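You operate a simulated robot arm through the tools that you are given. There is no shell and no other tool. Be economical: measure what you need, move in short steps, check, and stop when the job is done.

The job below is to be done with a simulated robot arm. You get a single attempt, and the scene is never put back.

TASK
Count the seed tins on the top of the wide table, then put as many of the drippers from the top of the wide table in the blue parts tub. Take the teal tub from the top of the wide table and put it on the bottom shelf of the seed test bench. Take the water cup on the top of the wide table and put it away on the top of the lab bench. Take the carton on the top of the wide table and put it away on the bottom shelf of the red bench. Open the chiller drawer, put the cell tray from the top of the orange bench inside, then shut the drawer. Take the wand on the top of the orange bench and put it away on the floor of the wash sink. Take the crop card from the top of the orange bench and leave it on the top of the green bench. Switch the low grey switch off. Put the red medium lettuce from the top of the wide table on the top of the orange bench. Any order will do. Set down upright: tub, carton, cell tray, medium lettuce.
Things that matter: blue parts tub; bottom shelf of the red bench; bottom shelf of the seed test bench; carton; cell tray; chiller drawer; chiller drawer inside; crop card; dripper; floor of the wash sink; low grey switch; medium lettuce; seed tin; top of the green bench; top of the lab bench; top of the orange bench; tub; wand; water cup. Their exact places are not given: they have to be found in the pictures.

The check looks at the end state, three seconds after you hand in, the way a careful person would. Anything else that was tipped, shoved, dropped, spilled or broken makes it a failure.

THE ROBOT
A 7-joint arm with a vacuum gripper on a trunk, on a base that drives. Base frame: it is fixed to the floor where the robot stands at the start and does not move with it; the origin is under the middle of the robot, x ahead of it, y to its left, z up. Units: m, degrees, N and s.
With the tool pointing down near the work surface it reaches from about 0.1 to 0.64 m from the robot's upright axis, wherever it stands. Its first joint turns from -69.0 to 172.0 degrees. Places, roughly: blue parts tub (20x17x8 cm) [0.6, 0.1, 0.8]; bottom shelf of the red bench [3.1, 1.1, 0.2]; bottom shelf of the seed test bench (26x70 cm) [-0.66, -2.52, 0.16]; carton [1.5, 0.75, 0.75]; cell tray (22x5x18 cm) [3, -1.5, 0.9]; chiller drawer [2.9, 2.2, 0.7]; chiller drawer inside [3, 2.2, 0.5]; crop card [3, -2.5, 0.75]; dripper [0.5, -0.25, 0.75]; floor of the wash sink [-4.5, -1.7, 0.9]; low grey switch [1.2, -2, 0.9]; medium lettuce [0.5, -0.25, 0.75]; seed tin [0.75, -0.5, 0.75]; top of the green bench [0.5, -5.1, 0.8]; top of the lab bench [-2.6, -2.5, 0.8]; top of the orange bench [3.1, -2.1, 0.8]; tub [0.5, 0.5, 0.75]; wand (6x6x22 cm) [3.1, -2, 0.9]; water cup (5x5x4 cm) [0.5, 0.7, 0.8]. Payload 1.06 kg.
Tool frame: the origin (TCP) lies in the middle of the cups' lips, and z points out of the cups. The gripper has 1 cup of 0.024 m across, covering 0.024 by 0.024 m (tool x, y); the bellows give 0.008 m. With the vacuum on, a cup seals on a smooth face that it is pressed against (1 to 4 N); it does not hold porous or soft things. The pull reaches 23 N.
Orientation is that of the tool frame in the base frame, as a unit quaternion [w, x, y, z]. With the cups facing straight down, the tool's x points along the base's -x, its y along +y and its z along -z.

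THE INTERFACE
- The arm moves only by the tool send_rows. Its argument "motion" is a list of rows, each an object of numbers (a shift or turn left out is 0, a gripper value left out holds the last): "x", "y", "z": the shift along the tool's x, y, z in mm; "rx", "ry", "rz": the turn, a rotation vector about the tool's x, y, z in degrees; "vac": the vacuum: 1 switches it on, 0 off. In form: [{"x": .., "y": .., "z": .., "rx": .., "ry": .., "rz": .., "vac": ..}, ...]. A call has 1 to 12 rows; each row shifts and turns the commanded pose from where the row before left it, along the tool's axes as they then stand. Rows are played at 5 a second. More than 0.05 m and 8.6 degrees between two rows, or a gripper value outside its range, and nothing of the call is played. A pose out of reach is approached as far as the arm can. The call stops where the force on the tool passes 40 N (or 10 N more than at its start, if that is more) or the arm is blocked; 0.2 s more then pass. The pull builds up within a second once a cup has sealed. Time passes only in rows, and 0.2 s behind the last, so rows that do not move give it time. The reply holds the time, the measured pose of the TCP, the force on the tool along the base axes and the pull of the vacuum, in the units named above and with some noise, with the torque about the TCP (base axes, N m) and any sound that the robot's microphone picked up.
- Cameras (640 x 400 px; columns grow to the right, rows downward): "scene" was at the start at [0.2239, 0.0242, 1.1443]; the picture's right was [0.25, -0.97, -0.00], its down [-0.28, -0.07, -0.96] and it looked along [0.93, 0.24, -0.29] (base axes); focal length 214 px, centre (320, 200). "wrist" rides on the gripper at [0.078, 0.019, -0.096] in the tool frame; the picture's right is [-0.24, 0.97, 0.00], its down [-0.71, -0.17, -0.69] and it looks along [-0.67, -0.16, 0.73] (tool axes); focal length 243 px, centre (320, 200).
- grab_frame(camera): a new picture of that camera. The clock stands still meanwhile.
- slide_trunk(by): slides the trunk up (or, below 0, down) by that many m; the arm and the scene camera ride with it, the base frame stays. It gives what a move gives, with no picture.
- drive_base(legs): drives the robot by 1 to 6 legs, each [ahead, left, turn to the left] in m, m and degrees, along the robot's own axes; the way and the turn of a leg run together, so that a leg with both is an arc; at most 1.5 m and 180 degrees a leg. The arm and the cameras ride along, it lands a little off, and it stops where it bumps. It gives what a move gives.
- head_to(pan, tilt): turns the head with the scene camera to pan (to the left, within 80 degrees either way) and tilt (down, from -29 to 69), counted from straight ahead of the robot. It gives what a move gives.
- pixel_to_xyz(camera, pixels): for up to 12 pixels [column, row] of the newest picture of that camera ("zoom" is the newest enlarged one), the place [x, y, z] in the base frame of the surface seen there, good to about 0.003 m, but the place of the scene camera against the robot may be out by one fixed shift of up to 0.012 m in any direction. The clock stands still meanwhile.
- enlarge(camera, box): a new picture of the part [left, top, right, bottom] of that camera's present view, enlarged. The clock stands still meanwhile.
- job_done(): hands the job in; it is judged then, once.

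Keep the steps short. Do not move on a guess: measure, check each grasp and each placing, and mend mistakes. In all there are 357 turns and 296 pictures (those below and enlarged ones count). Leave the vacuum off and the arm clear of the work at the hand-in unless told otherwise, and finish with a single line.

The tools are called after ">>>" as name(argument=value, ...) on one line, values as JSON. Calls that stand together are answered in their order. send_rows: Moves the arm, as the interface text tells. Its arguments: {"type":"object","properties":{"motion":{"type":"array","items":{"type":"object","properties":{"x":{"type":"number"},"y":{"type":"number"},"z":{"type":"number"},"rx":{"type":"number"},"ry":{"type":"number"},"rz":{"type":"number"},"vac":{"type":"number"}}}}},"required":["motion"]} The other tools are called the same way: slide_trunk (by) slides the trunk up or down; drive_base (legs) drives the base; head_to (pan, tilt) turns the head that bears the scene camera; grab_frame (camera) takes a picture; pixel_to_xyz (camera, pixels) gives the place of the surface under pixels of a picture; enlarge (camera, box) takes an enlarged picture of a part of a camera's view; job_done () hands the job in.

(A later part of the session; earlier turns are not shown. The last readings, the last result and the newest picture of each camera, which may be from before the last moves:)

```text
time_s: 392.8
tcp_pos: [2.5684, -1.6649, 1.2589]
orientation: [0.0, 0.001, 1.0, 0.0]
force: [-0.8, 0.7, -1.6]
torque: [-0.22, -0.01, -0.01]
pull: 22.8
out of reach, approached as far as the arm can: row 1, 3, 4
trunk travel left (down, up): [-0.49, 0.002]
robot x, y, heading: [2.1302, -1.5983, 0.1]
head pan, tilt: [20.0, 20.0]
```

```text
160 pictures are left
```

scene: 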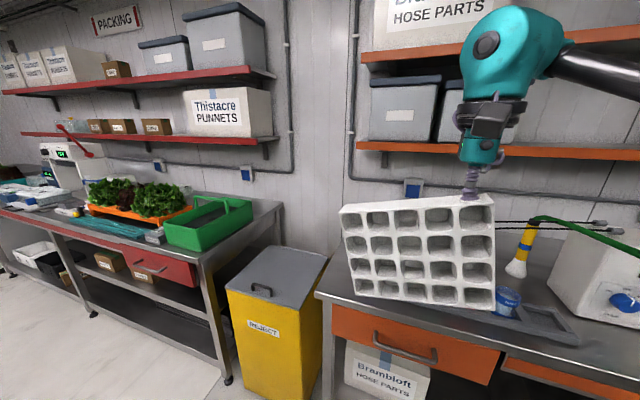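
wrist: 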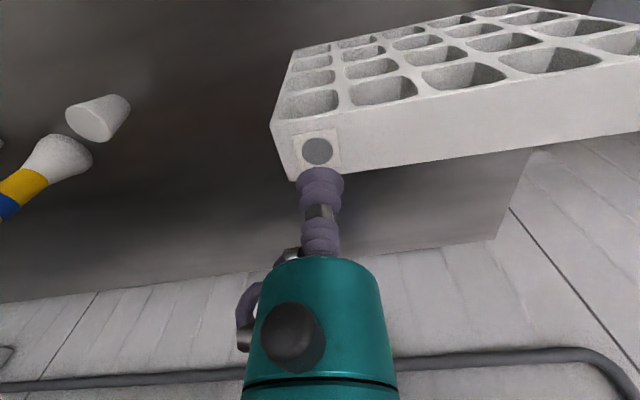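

Now drive to the chiller with the tray.

>>> drive_base(legs=[[0, 1.4, 0], [0, 1.3, 0], [-0.2, 0, 0], [0, 1.1, 0]])

>>> head_to(pan=0, tilt=40)

>>> grab_frame(camera="scene")

```text
time_s: 427.4
tcp_pos: [2.4357, 2.1483, 1.2589]
orientation: [0.001, 0.018, 1.0, -0.001]
force: [0.2, -0.2, -1.1]
torque: [-0.19, -0.01, 0.0]
pull: 22.6
trunk travel left (down, up): [-0.49, 0.002]
robot x, y, heading: [1.9995, 2.2299, -1.8]
head pan, tilt: [20.0, 20.0]
```

```text
time_s: 428.2
tcp_pos: [2.4354, 2.1486, 1.259]
orientation: [0.001, 0.017, 1.0, 0.0]
force: [0.2, 0.4, -2.1]
torque: [-0.17, 0.02, -0.01]
pull: 22.9
trunk travel left (down, up): [-0.49, 0.002]
robot x, y, heading: [1.9998, 2.2319, -2.0]
head pan, tilt: [0.0, 40.0]
```

```text
159 pictures are left
```

scene: 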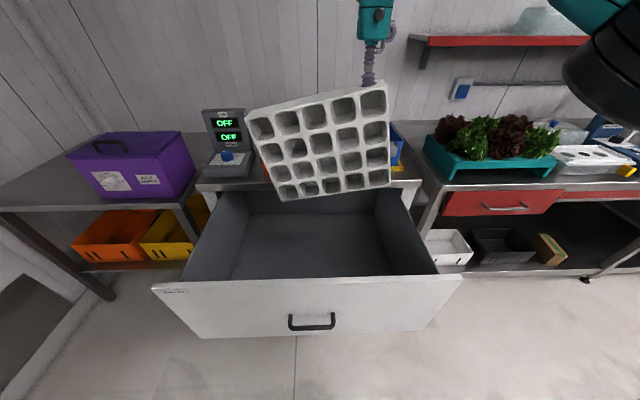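

Extend 105 mm, lower the trunk 0.15, and view.

>>> send_rows(motion=[{"x": -35, "rz": -1}, {"x": -35, "rz": -1}, {"x": -35}])

>>> slide_trunk(by=-0.15)

>>> grab_frame(camera="scene")

```text
time_s: 429.0
tcp_pos: [2.519, 2.1509, 1.2545]
orientation: [0.001, -0.001, 1.0, 0.0]
force: [-0.2, -0.5, -1.6]
torque: [-0.18, -0.01, 0.01]
pull: 23.0
out of reach, approached as far as the arm can: row 3
trunk travel left (down, up): [-0.49, 0.002]
robot x, y, heading: [1.9978, 2.2295, -2.1]
head pan, tilt: [0.0, 40.0]
```

```text
time_s: 430.8
tcp_pos: [2.5177, 2.1531, 1.1055]
orientation: [0.001, 0.001, 1.0, 0.0]
force: [-1.0, 0.3, -0.8]
torque: [-0.22, 0.01, 0.01]
pull: 23.4
trunk travel left (down, up): [-0.34, 0.152]
robot x, y, heading: [1.9962, 2.231, -1.9]
head pan, tilt: [0.0, 40.0]
```

```text
158 pictures are left
```

scene: 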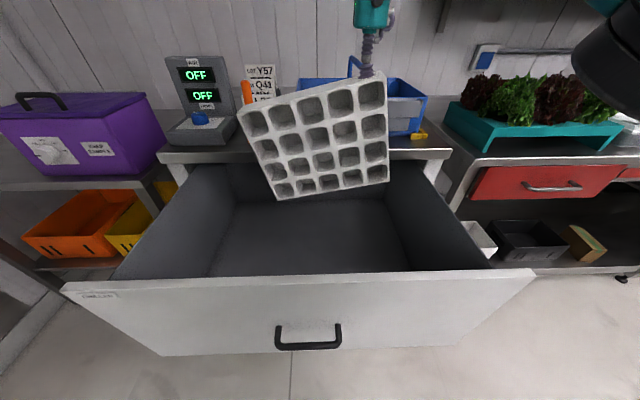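

>>> pixel_to_xyz(camera="scene", pixels=[[245, 110], [380, 80], [278, 197], [387, 178], [330, 190], [300, 230], [330, 265], [240, 250]])

```text
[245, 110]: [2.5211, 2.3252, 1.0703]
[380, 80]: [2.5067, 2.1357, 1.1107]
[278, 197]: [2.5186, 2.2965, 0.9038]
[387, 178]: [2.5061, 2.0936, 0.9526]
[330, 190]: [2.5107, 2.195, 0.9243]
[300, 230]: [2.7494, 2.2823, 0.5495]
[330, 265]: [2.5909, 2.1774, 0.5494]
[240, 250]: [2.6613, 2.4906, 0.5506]
```

The tray hangs rolled 12° (left end low). Counter-rotate the tool 12° about its x.

>>> send_rows(motion=[{"rx": -4}, {"rx": -4}, {"rx": -4}])

>>> grab_frame(camera="scene")

>>> pixel_to_xyz(camera="scene", pixels=[[245, 95], [375, 82], [265, 185], [385, 180]])

```text
time_s: 431.6
tcp_pos: [2.5195, 2.1519, 1.1054]
orientation: [0.0, 0.0, 0.994, 0.105]
force: [-0.6, -0.1, -2.3]
torque: [-0.23, 0.01, -0.01]
pull: 22.4
trunk travel left (down, up): [-0.34, 0.152]
robot x, y, heading: [1.9968, 2.2288, -2.0]
head pan, tilt: [0.0, 40.0]
```

```text
157 pictures are left
```

scene: 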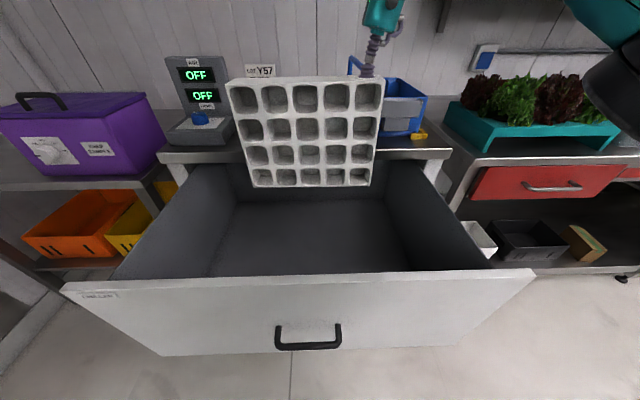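

```text
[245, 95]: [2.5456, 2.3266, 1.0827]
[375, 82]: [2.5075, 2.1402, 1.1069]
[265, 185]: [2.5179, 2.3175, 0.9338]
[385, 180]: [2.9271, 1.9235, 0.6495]
```

Level. Lower the trunk by 0.15 and then the arm.

>>> slide_trunk(by=-0.15)

>>> send_rows(motion=[{"z": 39.1, "y": -8.4}, {"z": 39.1, "y": -8.4}])

>>> grab_frame(camera="scene")

```text
time_s: 433.3
tcp_pos: [2.5189, 2.1514, 0.9564]
orientation: [0.001, 0.001, 0.994, 0.105]
force: [-0.5, -0.4, -2.0]
torque: [-0.21, 0.01, 0.0]
pull: 22.7
trunk travel left (down, up): [-0.19, 0.302]
robot x, y, heading: [2.0013, 2.2329, -1.8]
head pan, tilt: [0.0, 40.0]
```

```text
time_s: 433.9
tcp_pos: [2.52, 2.1514, 0.875]
orientation: [0.0, 0.0, 0.994, 0.106]
force: [-0.3, 0.0, -1.0]
torque: [-0.2, 0.04, -0.01]
pull: 22.8
trunk travel left (down, up): [-0.19, 0.302]
robot x, y, heading: [1.999, 2.2295, -2.0]
head pan, tilt: [0.0, 40.0]
```

```text
156 pictures are left
```

scene: 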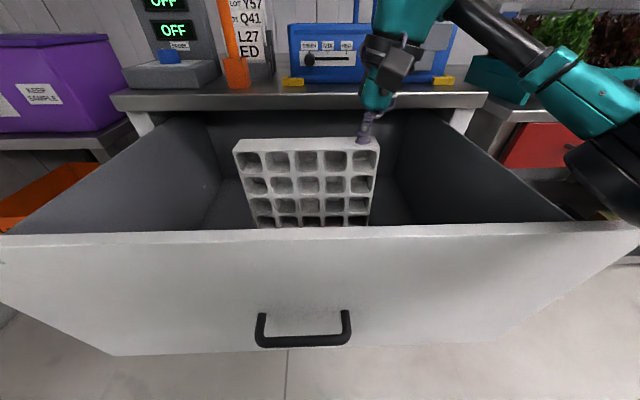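

>>> pixel_to_xyz(camera="scene", pixels=[[470, 30], [540, 75], [590, 115], [620, 165], [600, 160], [630, 200], [570, 150]])

```text
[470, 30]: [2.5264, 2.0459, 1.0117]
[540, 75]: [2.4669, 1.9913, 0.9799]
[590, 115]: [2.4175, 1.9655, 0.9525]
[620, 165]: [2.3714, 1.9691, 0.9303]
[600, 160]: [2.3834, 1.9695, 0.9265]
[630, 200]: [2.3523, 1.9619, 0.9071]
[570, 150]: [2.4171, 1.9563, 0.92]
```

Elbow is near the drawer rim; keep it higher: trunk +0.12, arm down to compensate.

>>> slide_trunk(by=0.12)

>>> send_rows(motion=[{"z": 39.1, "y": -8.4}, {"z": 39.1, "y": -8.4}, {"z": 39.1, "y": -8.4}])

>>> grab_frame(camera="scene")

```text
time_s: 435.4
tcp_pos: [2.5192, 2.1507, 0.9943]
orientation: [0.0, 0.0, 0.994, 0.105]
force: [0.2, -0.1, -2.8]
torque: [-0.18, 0.01, -0.02]
pull: 23.1
trunk travel left (down, up): [-0.31, 0.182]
robot x, y, heading: [2.0054, 2.2291, -1.9]
head pan, tilt: [0.0, 40.0]
```

```text
time_s: 436.2
tcp_pos: [2.5175, 2.1515, 0.8743]
orientation: [0.0, 0.0, 0.994, 0.105]
force: [-0.3, -0.1, -1.3]
torque: [-0.22, 0.02, 0.01]
pull: 22.8
trunk travel left (down, up): [-0.31, 0.182]
robot x, y, heading: [1.9975, 2.2338, -1.7]
head pan, tilt: [0.0, 40.0]
```

```text
155 pictures are left
```

scene: 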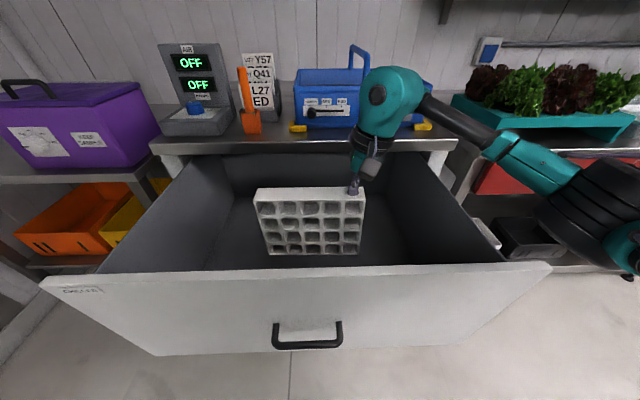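

Good, elbow is clear. Continue down 0.12.

>>> send_rows(motion=[{"z": 39.1, "y": -8.4}, {"z": 39.1, "y": -8.4}, {"z": 39.1, "y": -8.4}])

>>> grab_frame(camera="scene")

>>> pixel_to_xyz(camera="scene", pixels=[[450, 140], [490, 175], [540, 200], [520, 190], [420, 120], [560, 230], [265, 255], [350, 258]])

```text
time_s: 437.0
tcp_pos: [2.5195, 2.1535, 0.7569]
orientation: [0.001, 0.0, 0.995, 0.104]
force: [-0.1, -0.1, -1.8]
torque: [-0.25, 0.04, 0.0]
pull: 22.5
trunk travel left (down, up): [-0.31, 0.182]
robot x, y, heading: [1.9982, 2.229, -1.4]
head pan, tilt: [0.0, 40.0]
```

```text
154 pictures are left
```

scene: 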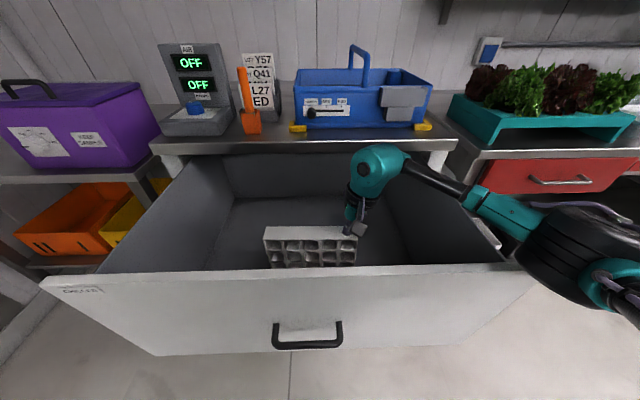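

```text
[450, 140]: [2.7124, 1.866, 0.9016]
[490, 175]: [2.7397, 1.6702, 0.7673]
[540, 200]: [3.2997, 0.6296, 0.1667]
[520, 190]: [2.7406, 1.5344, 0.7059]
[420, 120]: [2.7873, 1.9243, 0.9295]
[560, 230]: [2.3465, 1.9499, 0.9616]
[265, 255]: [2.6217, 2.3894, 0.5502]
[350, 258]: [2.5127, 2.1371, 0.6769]
```

Clear. Last ~40 mm slowly until contact.

>>> send_rows(motion=[{"z": 19.5, "y": -4.2}, {"z": 7, "y": -1.5}, {"z": 4}, {"z": 3}])

```text
time_s: 438.0
tcp_pos: [2.5188, 2.1531, 0.7223]
orientation: [0.001, 0.0, 0.994, 0.105]
force: [0.1, -0.7, -0.6]
torque: [-0.08, 0.01, 0.02]
pull: 23.0
trunk travel left (down, up): [-0.31, 0.182]
robot x, y, heading: [1.9996, 2.2287, -1.6]
head pan, tilt: [0.0, 40.0]
```

>>> send_rows(motion=[{"z": 2.9, "y": -0.6}, {"z": 2}])

>>> enlarge(camera="scene", box=[230, 180, 420, 280])

```text
time_s: 438.6
tcp_pos: [2.5182, 2.1511, 0.7198]
orientation: [0.004, 0.001, 0.995, 0.104]
force: [-2.0, -1.6, 5.1]
torque: [-0.02, 0.07, 0.09]
pull: 23.3
trunk travel left (down, up): [-0.31, 0.182]
robot x, y, heading: [1.999, 2.2305, -2.0]
head pan, tilt: [0.0, 40.0]
```

```text
3.37 times, centred on (325, 230) of scene
```

zoom: 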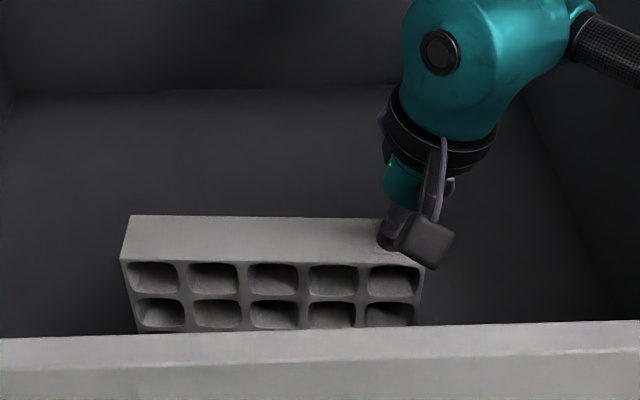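

Resting with 5 N. Release, wait, and lift straight up along base z.

>>> send_rows(motion=[{"vac": 0}, {}, {}, {"z": -4}, {"z": -20, "y": 4}, {"z": -39, "y": 8.4}, {"z": -39, "y": 8.4}, {"z": -39, "y": 8.4}, {"z": -39, "y": 8.4}, {"z": -39, "y": 8.4}])

>>> grab_frame(camera="scene")

```text
time_s: 440.8
tcp_pos: [2.5182, 2.1523, 0.9381]
orientation: [0.0, 0.0, 0.995, 0.104]
force: [0.1, -0.4, 0.2]
torque: [-0.03, -0.03, 0.01]
pull: 0.1
trunk travel left (down, up): [-0.31, 0.182]
robot x, y, heading: [1.9976, 2.2329, -1.6]
head pan, tilt: [0.0, 40.0]
```

```text
152 pictures are left
```

scene: 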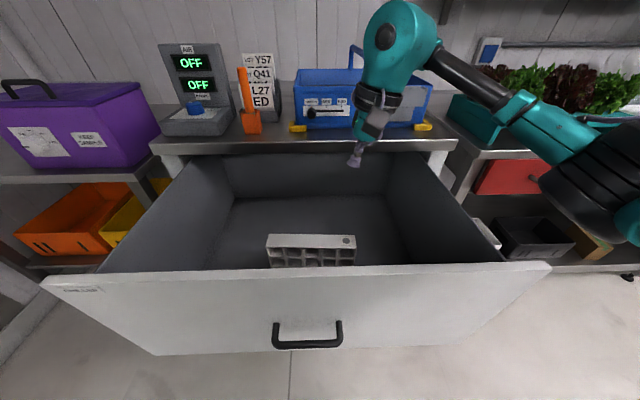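

Tray upright in the drawer. Back off, set the tool horizontal for pushing the drawer shut.

>>> drive_base(legs=[[-0.3, 0, 1.8]])

>>> send_rows(motion=[{"rx": 6}, {"rx": 6}, {"y": 30, "ry": -8}, {"y": 30, "ry": -8}, {"ry": -8.2}, {"ry": -8.2}, {"ry": -8.2}, {"ry": -8.2}, {"ry": -8.2}, {"ry": -8.2}, {"ry": -8.2}, {"ry": -8.2}])

>>> send_rows(motion=[{"ry": -8.2}, {"x": 40}, {"x": 40}, {"x": 40}, {"x": 40}])

>>> grab_frame(camera="scene")

```text
time_s: 442.9
tcp_pos: [2.2189, 2.1727, 0.9373]
orientation: [-0.002, -0.015, 0.994, 0.106]
force: [-0.3, -0.4, -0.7]
torque: [0.01, -0.03, 0.02]
pull: 0.0
trunk travel left (down, up): [-0.31, 0.182]
robot x, y, heading: [1.6977, 2.2356, -0.3]
head pan, tilt: [0.0, 40.0]
```

```text
time_s: 445.5
tcp_pos: [2.2185, 2.2336, 0.9372]
orientation: [0.655, -0.011, 0.756, 0.01]
force: [-0.5, 0.6, 0.2]
torque: [0.03, -0.01, 0.01]
pull: 0.1
trunk travel left (down, up): [-0.31, 0.182]
robot x, y, heading: [1.6993, 2.2335, -0.1]
head pan, tilt: [0.0, 40.0]
```

```text
time_s: 446.7
tcp_pos: [2.2182, 2.2325, 0.7754]
orientation: [0.706, -0.01, 0.708, 0.011]
force: [-0.1, 1.3, 0.3]
torque: [-0.01, -0.01, 0.0]
pull: 0.1
trunk travel left (down, up): [-0.31, 0.182]
robot x, y, heading: [1.6963, 2.2329, -0.2]
head pan, tilt: [0.0, 40.0]
```

```text
151 pictures are left
```

scene: 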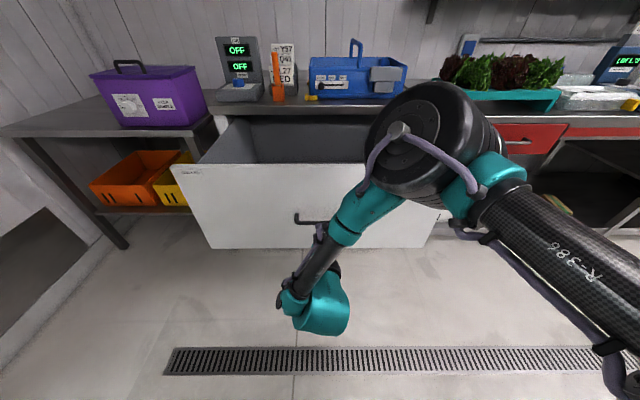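

Approach and push slowly with the arm.

>>> send_rows(motion=[{"z": 40}, {"z": 40}, {"z": 30}, {"z": 8}, {"z": 8}, {"z": 10}, {"z": 12}, {"z": 14}, {"z": 14}, {"z": 14}, {"z": 14}, {"z": 12}])

>>> send_rows(motion=[{"z": 10}, {"z": 8}, {"z": 5}, {"z": -40}, {"z": -45}, {"z": -45}, {"z": -40}])

>>> grab_frame(camera="scene")

```text
time_s: 449.3
tcp_pos: [2.4265, 2.2636, 0.8001]
orientation: [0.703, -0.009, 0.711, 0.009]
force: [0.2, -0.2, 0.4]
torque: [0.01, 0.01, 0.01]
pull: 0.0
out of reach, approached as far as the arm can: row 2, 3, 6, 8
trunk travel left (down, up): [-0.31, 0.182]
robot x, y, heading: [1.6994, 2.2345, -0.2]
head pan, tilt: [0.0, 40.0]
```

```text
time_s: 450.9
tcp_pos: [2.2783, 2.2599, 0.8002]
orientation: [0.706, -0.011, 0.708, 0.011]
force: [-0.3, -0.9, 0.1]
torque: [0.0, -0.01, 0.04]
pull: 0.1
out of reach, approached as far as the arm can: row 4
trunk travel left (down, up): [-0.31, 0.182]
robot x, y, heading: [1.6966, 2.233, -0.4]
head pan, tilt: [0.0, 40.0]
```

```text
150 pictures are left
```

scene: 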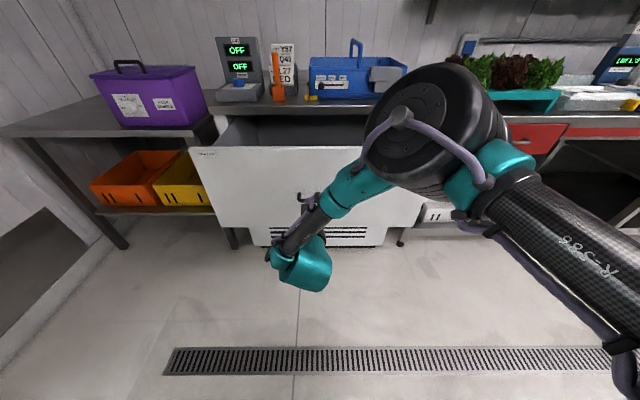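

Pushed to ≈2.43. Advance the base 0.12 and push again.

>>> drive_base(legs=[[0.12, 0, 0]])

>>> send_rows(motion=[{"x": 20, "z": 15}, {"z": 10}, {"z": 10}, {"z": 12}, {"z": 14}, {"z": 14}, {"z": 14}, {"z": 14}, {"z": 12}, {"z": 10}, {"z": 8}, {"z": 5}])

>>> send_rows(motion=[{"z": -30}, {"z": -35}, {"z": -35}, {"z": -35}])

>>> drive_base(legs=[[0.13, 0, 0]])

>>> grab_frame(camera="scene")

```text
time_s: 452.1
tcp_pos: [2.4001, 2.2604, 0.7992]
orientation: [0.706, -0.01, 0.708, 0.01]
force: [-0.1, 0.0, -0.1]
torque: [-0.02, -0.01, -0.02]
pull: 0.0
trunk travel left (down, up): [-0.31, 0.182]
robot x, y, heading: [1.8185, 2.2353, -0.3]
head pan, tilt: [0.0, 40.0]
```

```text
time_s: 454.7
tcp_pos: [2.5356, 2.2736, 0.7896]
orientation: [0.704, -0.008, 0.71, 0.008]
force: [-0.9, 0.3, -0.3]
torque: [0.01, -0.02, 0.03]
pull: 0.0
out of reach, approached as far as the arm can: row 5, 7, 9
trunk travel left (down, up): [-0.31, 0.182]
robot x, y, heading: [1.8211, 2.2389, -0.2]
head pan, tilt: [0.0, 40.0]
```

```text
time_s: 455.7
tcp_pos: [2.4005, 2.2689, 0.7886]
orientation: [0.706, -0.011, 0.708, 0.011]
force: [0.3, 0.7, 0.3]
torque: [0.0, 0.02, -0.01]
pull: 0.1
trunk travel left (down, up): [-0.31, 0.182]
robot x, y, heading: [1.8185, 2.234, -0.2]
head pan, tilt: [0.0, 40.0]
```

```text
time_s: 457.0
tcp_pos: [2.5307, 2.2704, 0.7882]
orientation: [0.706, -0.011, 0.708, 0.011]
force: [-0.1, -0.2, 0.3]
torque: [0.0, 0.0, 0.0]
pull: 0.1
trunk travel left (down, up): [-0.31, 0.182]
robot x, y, heading: [1.9467, 2.2377, -0.1]
head pan, tilt: [0.0, 40.0]
```

```text
149 pictures are left
```

scene: 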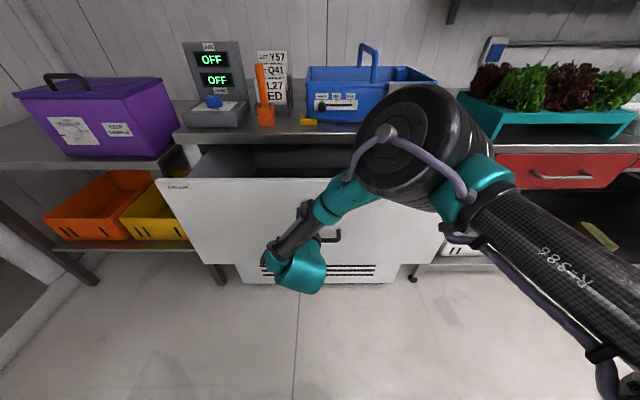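

Continue pushing toward 2.70.

>>> send_rows(motion=[{"z": 10}, {"z": 12}, {"z": 14}, {"z": 14}, {"z": 14}, {"z": 14}, {"z": 14}, {"z": 12}, {"z": 10}, {"z": 8}, {"z": 5}])

>>> send_rows(motion=[{"z": -30}, {"z": -35}, {"z": -35}])

>>> drive_base(legs=[[0.1, 0, 0]])

>>> send_rows(motion=[{"z": 12}, {"z": 12}, {"z": 10}, {"z": 10}, {"z": 8}, {"z": 8}, {"z": 6}, {"z": 6}, {"z": 5}])

>>> grab_frame(camera="scene")

```text
time_s: 459.4
tcp_pos: [2.6577, 2.2753, 0.7889]
orientation: [0.704, -0.009, 0.71, 0.009]
force: [-0.2, 0.0, 0.4]
torque: [0.0, -0.02, 0.01]
pull: 0.1
trunk travel left (down, up): [-0.31, 0.182]
robot x, y, heading: [1.9501, 2.2345, -0.3]
head pan, tilt: [0.0, 40.0]
```

```text
time_s: 460.2
tcp_pos: [2.5567, 2.2736, 0.787]
orientation: [0.706, -0.011, 0.708, 0.011]
force: [0.8, 0.8, 0.1]
torque: [-0.01, 0.0, 0.0]
pull: 0.0
trunk travel left (down, up): [-0.31, 0.182]
robot x, y, heading: [1.9455, 2.2376, 0.2]
head pan, tilt: [0.0, 40.0]
```

```text
time_s: 461.4
tcp_pos: [2.6616, 2.2734, 0.7881]
orientation: [0.706, -0.011, 0.708, 0.011]
force: [1.0, -0.5, 0.3]
torque: [0.0, -0.01, 0.0]
pull: 0.0
trunk travel left (down, up): [-0.31, 0.182]
robot x, y, heading: [2.0502, 2.2349, -0.1]
head pan, tilt: [0.0, 40.0]
```

```text
time_s: 462.8
tcp_pos: [2.7108, 2.2764, 0.7855]
orientation: [0.704, -0.013, 0.71, 0.013]
force: [-24.2, -2.7, 4.5]
torque: [0.08, 0.11, 0.0]
pull: 0.1
trunk travel left (down, up): [-0.31, 0.182]
robot x, y, heading: [2.0534, 2.2357, -0.1]
head pan, tilt: [0.0, 40.0]
stopped in row 7: the force on the tool passed its limit at 49 N (the readings are from after the stop); the commanded pose is now the measured one
```

```text
148 pictures are left
```

scene: 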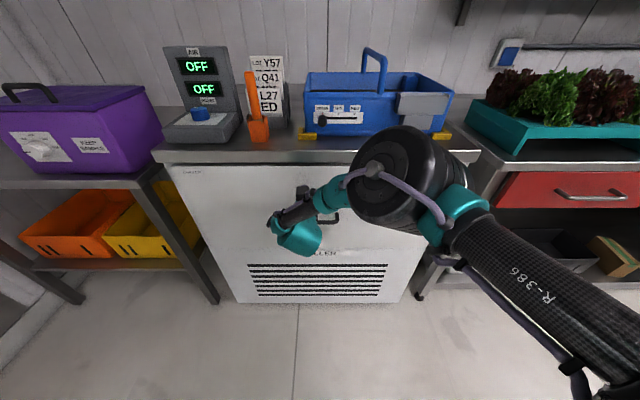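

Drawer shut. Back off, tool down again, and go round to the start side of the wide table.

>>> send_rows(motion=[{"z": -30}, {"z": -45}, {"z": -45}, {"x": -40, "z": -25}, {"x": -40, "z": -25}, {"x": -40}])

>>> drive_base(legs=[[-0.2, 0, 0]])

>>> send_rows(motion=[{"ry": 8.2}, {"ry": 8.2}, {"ry": 8.2}, {"ry": 8.2}, {"ry": 8.2}, {"ry": 8.2}, {"ry": 8.2}, {"ry": 8.2}, {"ry": 8.2}, {"ry": 8.2}, {"ry": 8}])

>>> send_rows(motion=[{"z": -40}, {"z": -40}, {"z": -20, "rz": 1.5}])

>>> grab_frame(camera="scene")

```text
time_s: 464.2
tcp_pos: [2.5457, 2.2717, 0.9077]
orientation: [0.704, -0.012, 0.71, 0.013]
force: [-0.1, 0.0, -0.7]
torque: [-0.05, -0.01, 0.02]
pull: 0.0
trunk travel left (down, up): [-0.31, 0.182]
robot x, y, heading: [2.0477, 2.2334, -0.3]
head pan, tilt: [0.0, 40.0]
```

```text
time_s: 465.8
tcp_pos: [2.3481, 2.2718, 0.9077]
orientation: [0.703, -0.011, 0.711, 0.011]
force: [-0.6, 0.3, -1.0]
torque: [0.02, -0.03, -0.01]
pull: 0.1
trunk travel left (down, up): [-0.31, 0.182]
robot x, y, heading: [1.8525, 2.2353, -0.1]
head pan, tilt: [0.0, 40.0]
```

```text
time_s: 468.2
tcp_pos: [2.3502, 2.271, 0.9065]
orientation: [-0.006, -0.017, 1.0, 0.0]
force: [-0.1, -0.9, 0.3]
torque: [0.0, 0.02, -0.01]
pull: 0.1
trunk travel left (down, up): [-0.31, 0.182]
robot x, y, heading: [1.8522, 2.2359, -0.2]
head pan, tilt: [0.0, 40.0]
```

```text
time_s: 469.0
tcp_pos: [2.3496, 2.2725, 1.0062]
orientation: [-0.005, -0.004, 1.0, 0.0]
force: [0.1, -0.1, 0.5]
torque: [0.0, -0.01, -0.03]
pull: 0.1
trunk travel left (down, up): [-0.31, 0.182]
robot x, y, heading: [1.8521, 2.2343, 0.0]
head pan, tilt: [0.0, 40.0]
```

```text
147 pictures are left
```

scene: 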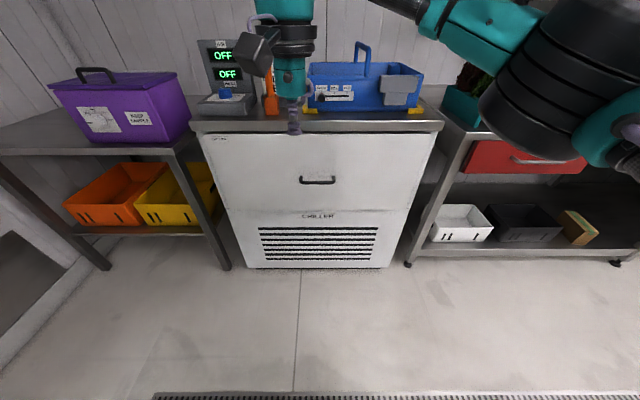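

>>> send_rows(motion=[{"x": 45}, {"x": 45}, {"x": 45}, {"x": 20}])

>>> drive_base(legs=[[0, -1.1, 0], [0.3, 0, 0], [0, -1.25, 0], [0, -1.05, 0], [-1.3, 0, 0]])

>>> head_to(pan=75, tilt=20)

>>> grab_frame(camera="scene")

>>> head_to(pan=-75, tilt=20)

>>> grab_frame(camera="scene")

```text
time_s: 470.0
tcp_pos: [2.1948, 2.272, 1.0078]
orientation: [-0.006, -0.002, 1.0, 0.001]
force: [0.4, -0.3, 0.6]
torque: [-0.01, 0.0, -0.02]
pull: 0.1
trunk travel left (down, up): [-0.31, 0.182]
robot x, y, heading: [1.851, 2.2345, 0.0]
head pan, tilt: [0.0, 40.0]
```

```text
time_s: 507.7
tcp_pos: [1.2024, -1.1507, 1.0078]
orientation: [-0.005, -0.009, 1.0, 0.0]
force: [0.5, 0.3, 0.1]
torque: [-0.01, 0.03, 0.0]
pull: 0.1
trunk travel left (down, up): [-0.31, 0.182]
robot x, y, heading: [0.8618, -1.1894, 0.4]
head pan, tilt: [0.0, 40.0]
```

```text
time_s: 509.2
tcp_pos: [1.2019, -1.1518, 1.0079]
orientation: [-0.006, -0.009, 1.0, 0.0]
force: [-0.1, -0.5, 0.0]
torque: [0.02, -0.02, -0.02]
pull: 0.1
trunk travel left (down, up): [-0.31, 0.182]
robot x, y, heading: [0.8588, -1.1928, 0.4]
head pan, tilt: [75.0, 20.0]
```

```text
146 pictures are left
```

scene: 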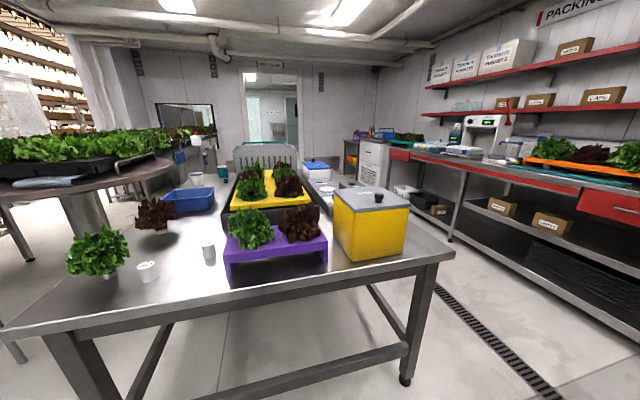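

```text
time_s: 511.6
tcp_pos: [1.2019, -1.1509, 1.0086]
orientation: [-0.005, -0.01, 1.0, 0.0]
force: [-0.8, 0.3, -0.2]
torque: [0.02, -0.02, -0.04]
pull: 0.1
trunk travel left (down, up): [-0.31, 0.182]
robot x, y, heading: [0.8583, -1.1906, 0.6]
head pan, tilt: [-75.0, 20.0]
```

```text
145 pictures are left
```

scene: 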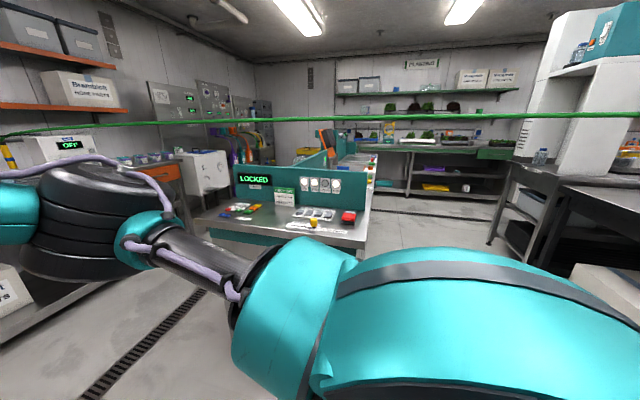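

>>> enlarge(camera="scene", box=[265, 165, 365, 235])

>>> head_to(pan=80, tilt=25)

>>> enlarge(camera="scene", box=[80, 150, 440, 300])

```text
5.71 times, centred on (315, 200) of scene
```

zoom: 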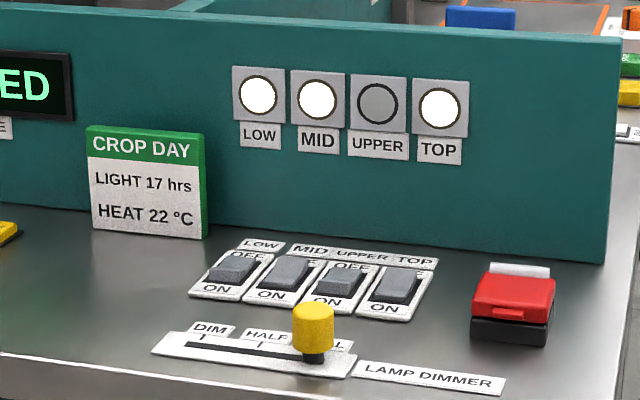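

```text
time_s: 514.0
tcp_pos: [1.2022, -1.1511, 1.0079]
orientation: [-0.005, -0.009, 1.0, 0.0]
force: [0.1, -0.6, 0.0]
torque: [-0.01, 0.01, 0.0]
pull: 0.0
trunk travel left (down, up): [-0.31, 0.182]
robot x, y, heading: [0.8566, -1.1939, 0.5]
head pan, tilt: [80.0, 25.0]
```

```text
1.78 times, centred on (260, 225) of scene
```

zoom: 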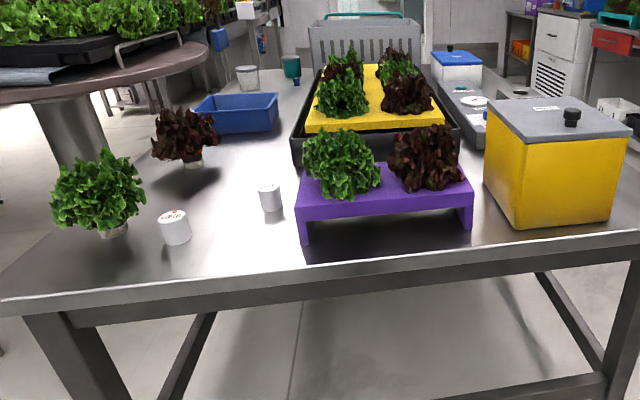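

Rocker is in the OFF position like UPPER's. Tins: exactly two seen; the riser underside is empty. Drive to the front of the table.

>>> drive_base(legs=[[-0.86, 0, -0.5], [0, 0.98, 0]])

>>> head_to(pan=0, tilt=35)

>>> grab_frame(camera="scene")

>>> grab_frame(camera="wrist")

```text
time_s: 527.0
tcp_pos: [0.3249, -0.182, 1.0069]
orientation: [-0.005, -0.009, 1.0, 0.0]
force: [0.4, 0.0, 0.7]
torque: [-0.03, -0.01, 0.0]
pull: 0.2
trunk travel left (down, up): [-0.31, 0.182]
robot x, y, heading: [-0.0184, -0.2239, 0.6]
head pan, tilt: [80.0, 25.0]
```

```text
time_s: 528.5
tcp_pos: [0.3251, -0.1828, 1.0076]
orientation: [-0.006, -0.008, 1.0, 0.0]
force: [-0.5, -0.4, -0.4]
torque: [-0.01, 0.02, -0.01]
pull: 0.1
trunk travel left (down, up): [-0.31, 0.182]
robot x, y, heading: [-0.0201, -0.2249, 0.3]
head pan, tilt: [0.0, 35.0]
```

```text
142 pictures are left
```

scene: 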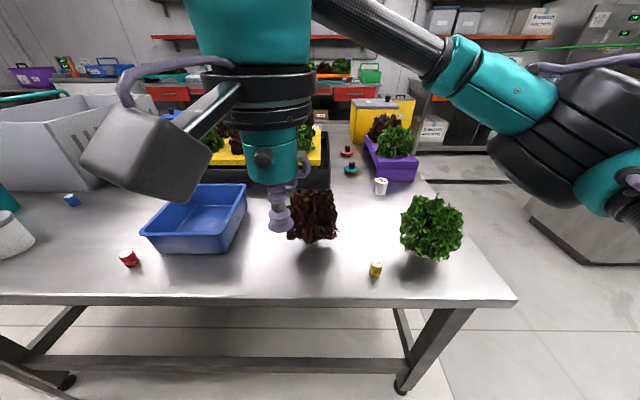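

```text
141 pictures are left
```

wrist: 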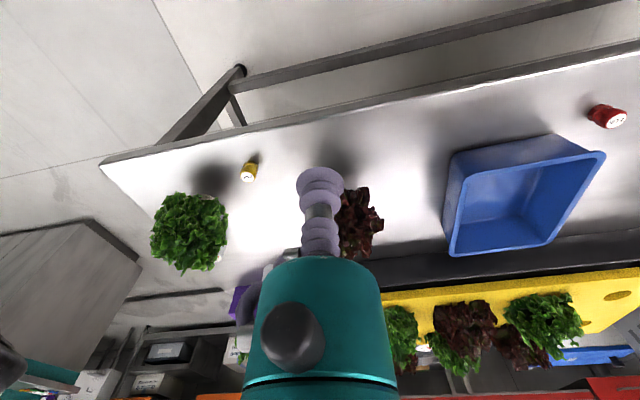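

Look at the drippers closely with the wrist camera.

>>> enlarge(camera="wrist", box=[570, 80, 640, 150])

>>> pixel_to_xyz(camera="wrist", pixels=[[616, 121], [600, 115], [248, 176], [251, 165], [340, 210], [455, 155], [600, 157], [450, 255], [560, 245], [520, 200]])

>>> enlarge(camera="wrist", box=[220, 140, 400, 270])

```text
5.71 times, centred on (605, 115) of wrist
```

zoom: 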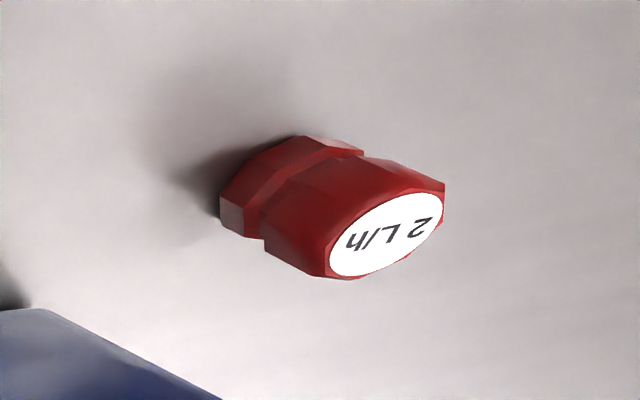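

```text
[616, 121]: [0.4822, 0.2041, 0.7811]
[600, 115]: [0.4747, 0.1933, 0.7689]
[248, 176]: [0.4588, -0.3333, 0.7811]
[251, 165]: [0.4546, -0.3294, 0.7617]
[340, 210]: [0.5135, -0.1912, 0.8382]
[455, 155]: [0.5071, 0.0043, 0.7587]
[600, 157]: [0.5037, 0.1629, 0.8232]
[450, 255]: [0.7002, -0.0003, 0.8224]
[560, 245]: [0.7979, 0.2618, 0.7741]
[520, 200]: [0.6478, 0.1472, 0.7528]
```

```text
3.08 times, centred on (310, 205) of wrist
```

zoom: 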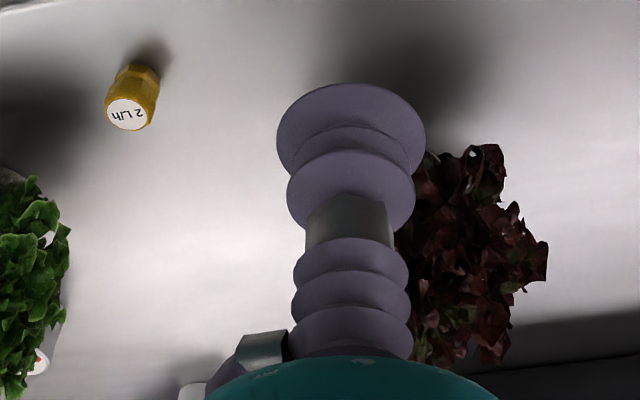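

Red dripper top ≈ (0.482, 0.204, 0.781), yellow ≈ (0.459, -0.333, 0.781). Drive left 0.245 and go over red.

>>> drive_base(legs=[[0, 0.245, -0.4]])

>>> send_rows(motion=[{"x": -35, "y": 35}, {"x": -35, "y": 35}, {"x": -35, "y": 30}, {"x": -20, "y": 35}])

>>> grab_frame(camera="wrist")

```text
time_s: 530.5
tcp_pos: [0.3252, -0.0454, 1.0077]
orientation: [-0.007, -0.017, 1.0, 0.005]
force: [-0.1, 0.2, 0.4]
torque: [-0.03, -0.01, 0.0]
pull: 0.1
trunk travel left (down, up): [-0.31, 0.182]
robot x, y, heading: [-0.0161, -0.0875, 1.3]
head pan, tilt: [0.0, 35.0]
stopped in leg 1: the robot was blocked; the commanded pose is now the measured one
```

```text
time_s: 531.5
tcp_pos: [0.4456, 0.0908, 1.0079]
orientation: [-0.005, -0.016, 1.0, 0.006]
force: [0.3, -1.0, 0.0]
torque: [0.02, 0.03, 0.01]
pull: 0.0
trunk travel left (down, up): [-0.31, 0.182]
robot x, y, heading: [-0.0176, -0.0825, 1.3]
head pan, tilt: [0.0, 35.0]
```

```text
138 pictures are left
```

wrist: 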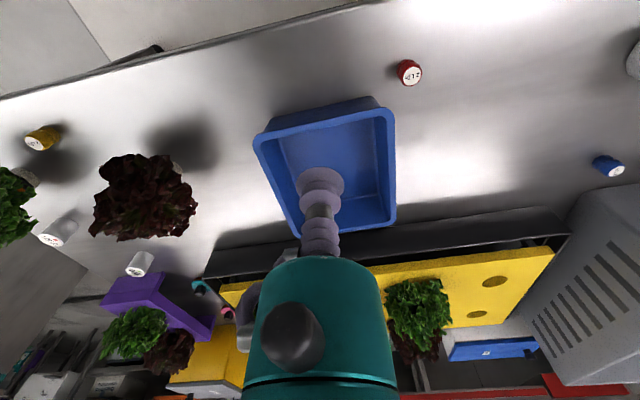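

Something blocked the base at y≈-0.085; stay here. Measure red again; also check what is at the left.

>>> enlarge(camera="wrist", box=[380, 45, 440, 100])

>>> pixel_to_xyz(camera="wrist", pixels=[[412, 76], [408, 73], [404, 68], [417, 74]])

>>> head_to(pan=80, tilt=50)

>>> grab_frame(camera="scene")

```text
7.27 times, centred on (410, 72) of wrist
```

zoom: 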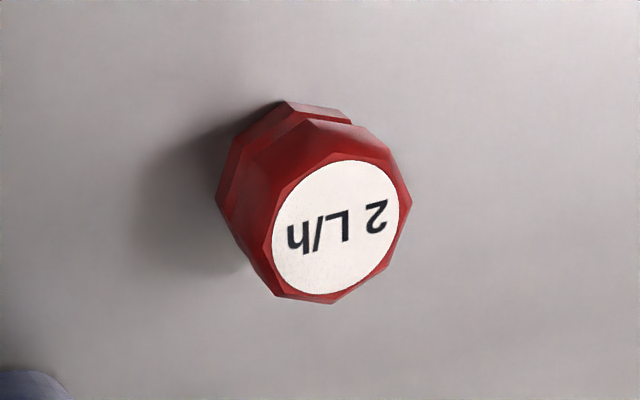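

```text
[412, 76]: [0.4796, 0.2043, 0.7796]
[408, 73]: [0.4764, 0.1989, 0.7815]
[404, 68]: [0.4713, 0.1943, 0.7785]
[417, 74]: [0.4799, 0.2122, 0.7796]
```

```text
time_s: 533.0
tcp_pos: [0.4458, 0.0908, 1.0089]
orientation: [-0.006, -0.016, 1.0, 0.007]
force: [0.1, -0.5, -0.1]
torque: [-0.02, 0.0, 0.0]
pull: 0.0
trunk travel left (down, up): [-0.31, 0.182]
robot x, y, heading: [-0.0177, -0.0835, 1.2]
head pan, tilt: [80.0, 50.0]
```

```text
136 pictures are left
```

scene: 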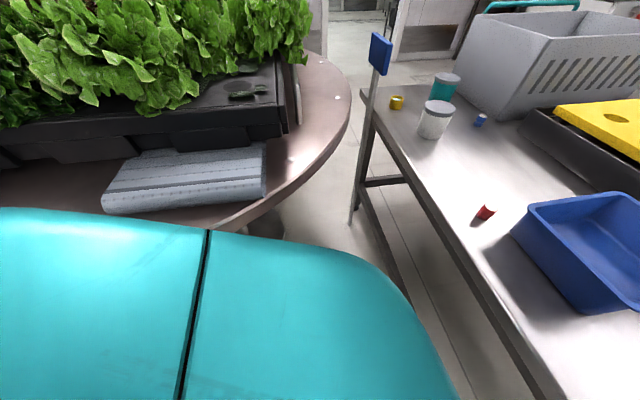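

Red centre (0.480, 0.205, 0.780). Move over it and descend to ~0.83, then verify.

>>> send_rows(motion=[{"x": -13, "y": 38}, {"x": -13, "y": 38}, {"x": -12, "y": 37}, {"z": 45}, {"z": 45}, {"z": 45}, {"z": 40}])

>>> grab_frame(camera="wrist")

```text
time_s: 534.6
tcp_pos: [0.4505, 0.0992, 0.8226]
orientation: [-0.006, -0.017, 1.0, 0.008]
force: [0.4, -0.3, 0.3]
torque: [-0.02, -0.03, 0.03]
pull: 0.0
out of reach, approached as far as the arm can: row 1, 2, 3
trunk travel left (down, up): [-0.31, 0.182]
robot x, y, heading: [-0.0184, -0.083, 1.4]
head pan, tilt: [80.0, 50.0]
```

```text
135 pictures are left
```

wrist: 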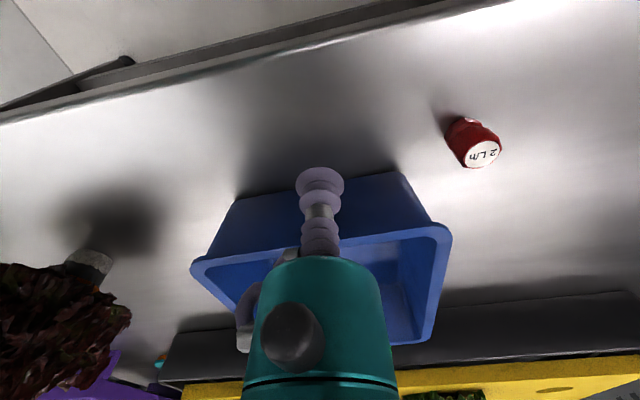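

The first joint limits the left side. Raise, shift 3 cm right, and turn the base 30° left.

>>> send_rows(motion=[{"z": -45}, {"z": -45}, {"z": -45}, {"z": -40}, {"x": 40}, {"x": 40}])

>>> drive_base(legs=[[0, -0.04, 0], [0, 0, 30]])

>>> grab_frame(camera="wrist")

```text
time_s: 536.0
tcp_pos: [0.3716, 0.0902, 1.0011]
orientation: [-0.005, -0.016, 1.0, 0.007]
force: [-0.1, -0.2, -0.7]
torque: [-0.02, 0.01, 0.0]
pull: 0.1
trunk travel left (down, up): [-0.31, 0.182]
robot x, y, heading: [-0.0193, -0.0823, 1.6]
head pan, tilt: [80.0, 50.0]
```

```text
time_s: 538.5
tcp_pos: [0.2316, 0.2313, 0.9982]
orientation: [-0.006, -0.271, 0.963, -0.001]
force: [-0.2, 0.0, 0.0]
torque: [-0.01, -0.01, -0.02]
pull: 0.2
trunk travel left (down, up): [-0.31, 0.182]
robot x, y, heading: [-0.0162, -0.1219, 30.8]
head pan, tilt: [80.0, 50.0]
```

```text
134 pictures are left
```

wrist: 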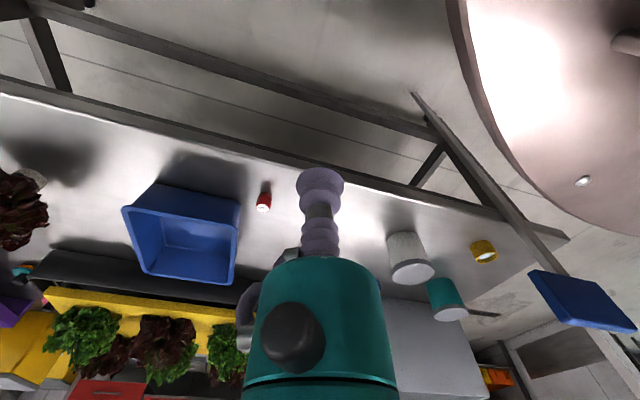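

Now red lies ahead. Move over it and lower to 0.83.

>>> send_rows(motion=[{"x": -33, "y": -25.4}, {"x": -33, "y": -25.4}, {"x": -33, "y": -25.4}, {"x": -33, "y": -25.4}, {"x": -33, "y": -25.4}, {"x": -33, "y": -25.3}, {"z": 45}, {"z": 45}, {"z": 45}, {"z": 30}])

>>> grab_frame(camera="wrist")

```text
time_s: 540.7
tcp_pos: [0.4741, 0.2018, 0.8315]
orientation: [-0.005, -0.271, 0.963, -0.002]
force: [-1.3, 0.0, -1.0]
torque: [-0.02, -0.02, 0.04]
pull: 0.0
out of reach, approached as far as the arm can: row 6
trunk travel left (down, up): [-0.31, 0.182]
robot x, y, heading: [-0.0182, -0.1193, 30.8]
head pan, tilt: [80.0, 50.0]
```

```text
133 pictures are left
```

wrist: 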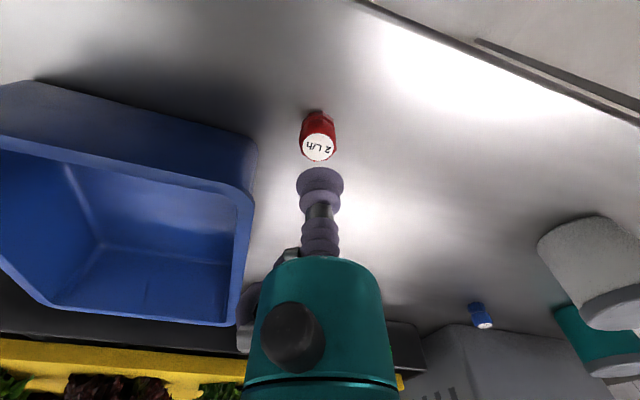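

>>> enlarge(camera="wrist", box=[285, 100, 355, 170])

>>> pixel_to_xyz(camera="wrist", pixels=[[319, 148], [306, 148], [332, 147], [319, 137], [319, 157]])

```text
5.71 times, centred on (320, 135) of wrist
```

zoom: 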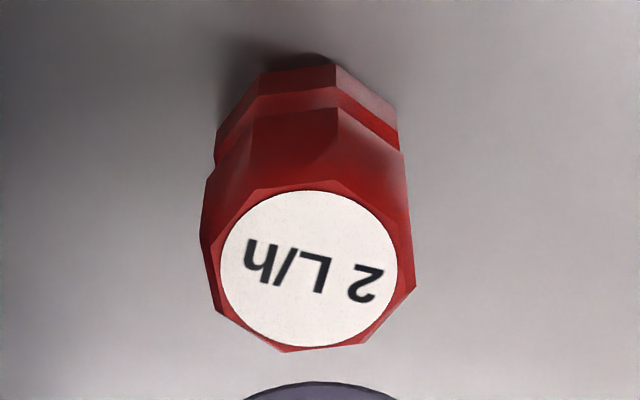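

```text
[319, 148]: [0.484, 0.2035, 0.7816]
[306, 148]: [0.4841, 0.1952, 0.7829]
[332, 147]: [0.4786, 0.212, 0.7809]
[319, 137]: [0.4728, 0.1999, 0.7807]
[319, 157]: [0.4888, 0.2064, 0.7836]
```

Fine-adjust and descend with vacuum.

>>> send_rows(motion=[{"x": -8, "y": -3, "vac": 1}, {"z": 30}, {"z": 14}, {"z": 5}, {"z": 3}, {}, {}, {}])

```text
time_s: 542.5
tcp_pos: [0.4831, 0.202, 0.7796]
orientation: [-0.006, -0.271, 0.963, 0.0]
force: [2.2, 2.7, 15.4]
torque: [0.06, 0.05, 0.0]
pull: 23.2
trunk travel left (down, up): [-0.31, 0.182]
robot x, y, heading: [-0.0163, -0.1196, 31.0]
head pan, tilt: [80.0, 50.0]
```

Held. Lift 120 mm, turn the base 16° right and advance 0.06 so the dripper is over the tub.

>>> send_rows(motion=[{"z": -20}, {"z": -40}, {"z": -40}, {"z": -30}])

>>> drive_base(legs=[[0, 0, -16], [0.06, 0, 0]])

>>> grab_frame(camera="wrist")

```text
time_s: 543.5
tcp_pos: [0.4827, 0.2012, 0.9099]
orientation: [-0.005, -0.272, 0.962, -0.002]
force: [-0.9, 0.6, 0.0]
torque: [-0.01, -0.02, -0.01]
pull: 22.6
trunk travel left (down, up): [-0.31, 0.182]
robot x, y, heading: [-0.0173, -0.1196, 30.9]
head pan, tilt: [80.0, 50.0]
```

```text
time_s: 545.4
tcp_pos: [0.6098, 0.0667, 0.909]
orientation: [-0.006, -0.135, 0.991, -0.001]
force: [0.8, 0.0, 0.0]
torque: [0.0, 0.02, 0.04]
pull: 22.6
trunk travel left (down, up): [-0.31, 0.182]
robot x, y, heading: [0.0407, -0.1038, 14.7]
head pan, tilt: [80.0, 50.0]
```

```text
131 pictures are left
```

wrist: 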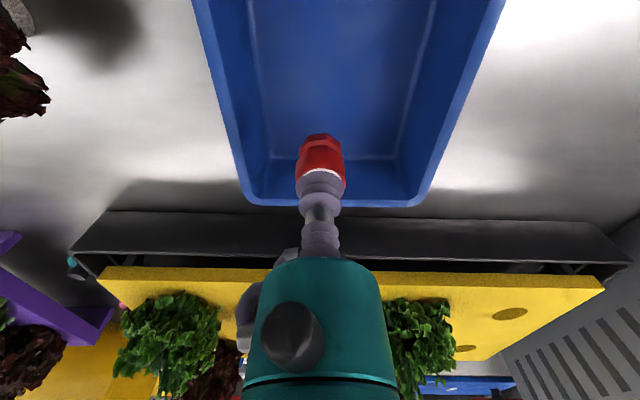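

Over the tub interior. Lower to the tub floor and release.

>>> send_rows(motion=[{"z": 40}, {"z": 40}, {"z": 25}, {"z": 8}, {"z": 4}])

```text
time_s: 546.6
tcp_pos: [0.6099, 0.0673, 0.7927]
orientation: [-0.005, -0.133, 0.991, -0.001]
force: [-0.6, -0.3, 0.0]
torque: [0.0, -0.01, 0.03]
pull: 23.2
trunk travel left (down, up): [-0.31, 0.182]
robot x, y, heading: [0.0352, -0.1052, 14.9]
head pan, tilt: [80.0, 50.0]
```

>>> send_rows(motion=[{"z": 4}, {"z": 3}, {"vac": 0}, {}, {}, {"z": -6}, {"z": -30}, {"z": -40}, {"z": -45}])

>>> grab_frame(camera="wrist")

```text
time_s: 548.6
tcp_pos: [0.6086, 0.0672, 0.9042]
orientation: [-0.006, -0.135, 0.991, -0.001]
force: [0.0, 0.2, 0.5]
torque: [-0.02, 0.01, -0.01]
pull: 0.1
trunk travel left (down, up): [-0.31, 0.182]
robot x, y, heading: [0.041, -0.1003, 14.9]
head pan, tilt: [80.0, 50.0]
```

```text
130 pictures are left
```

wrist: 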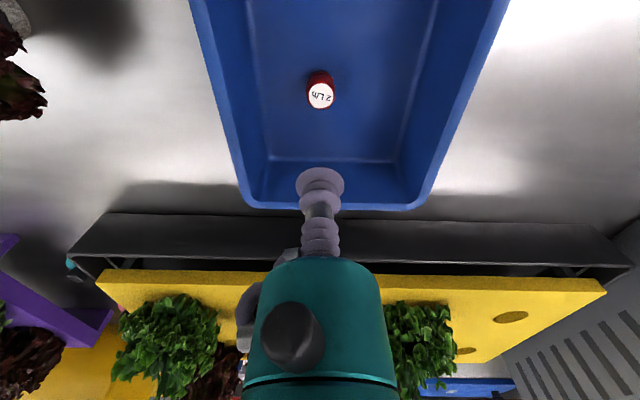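

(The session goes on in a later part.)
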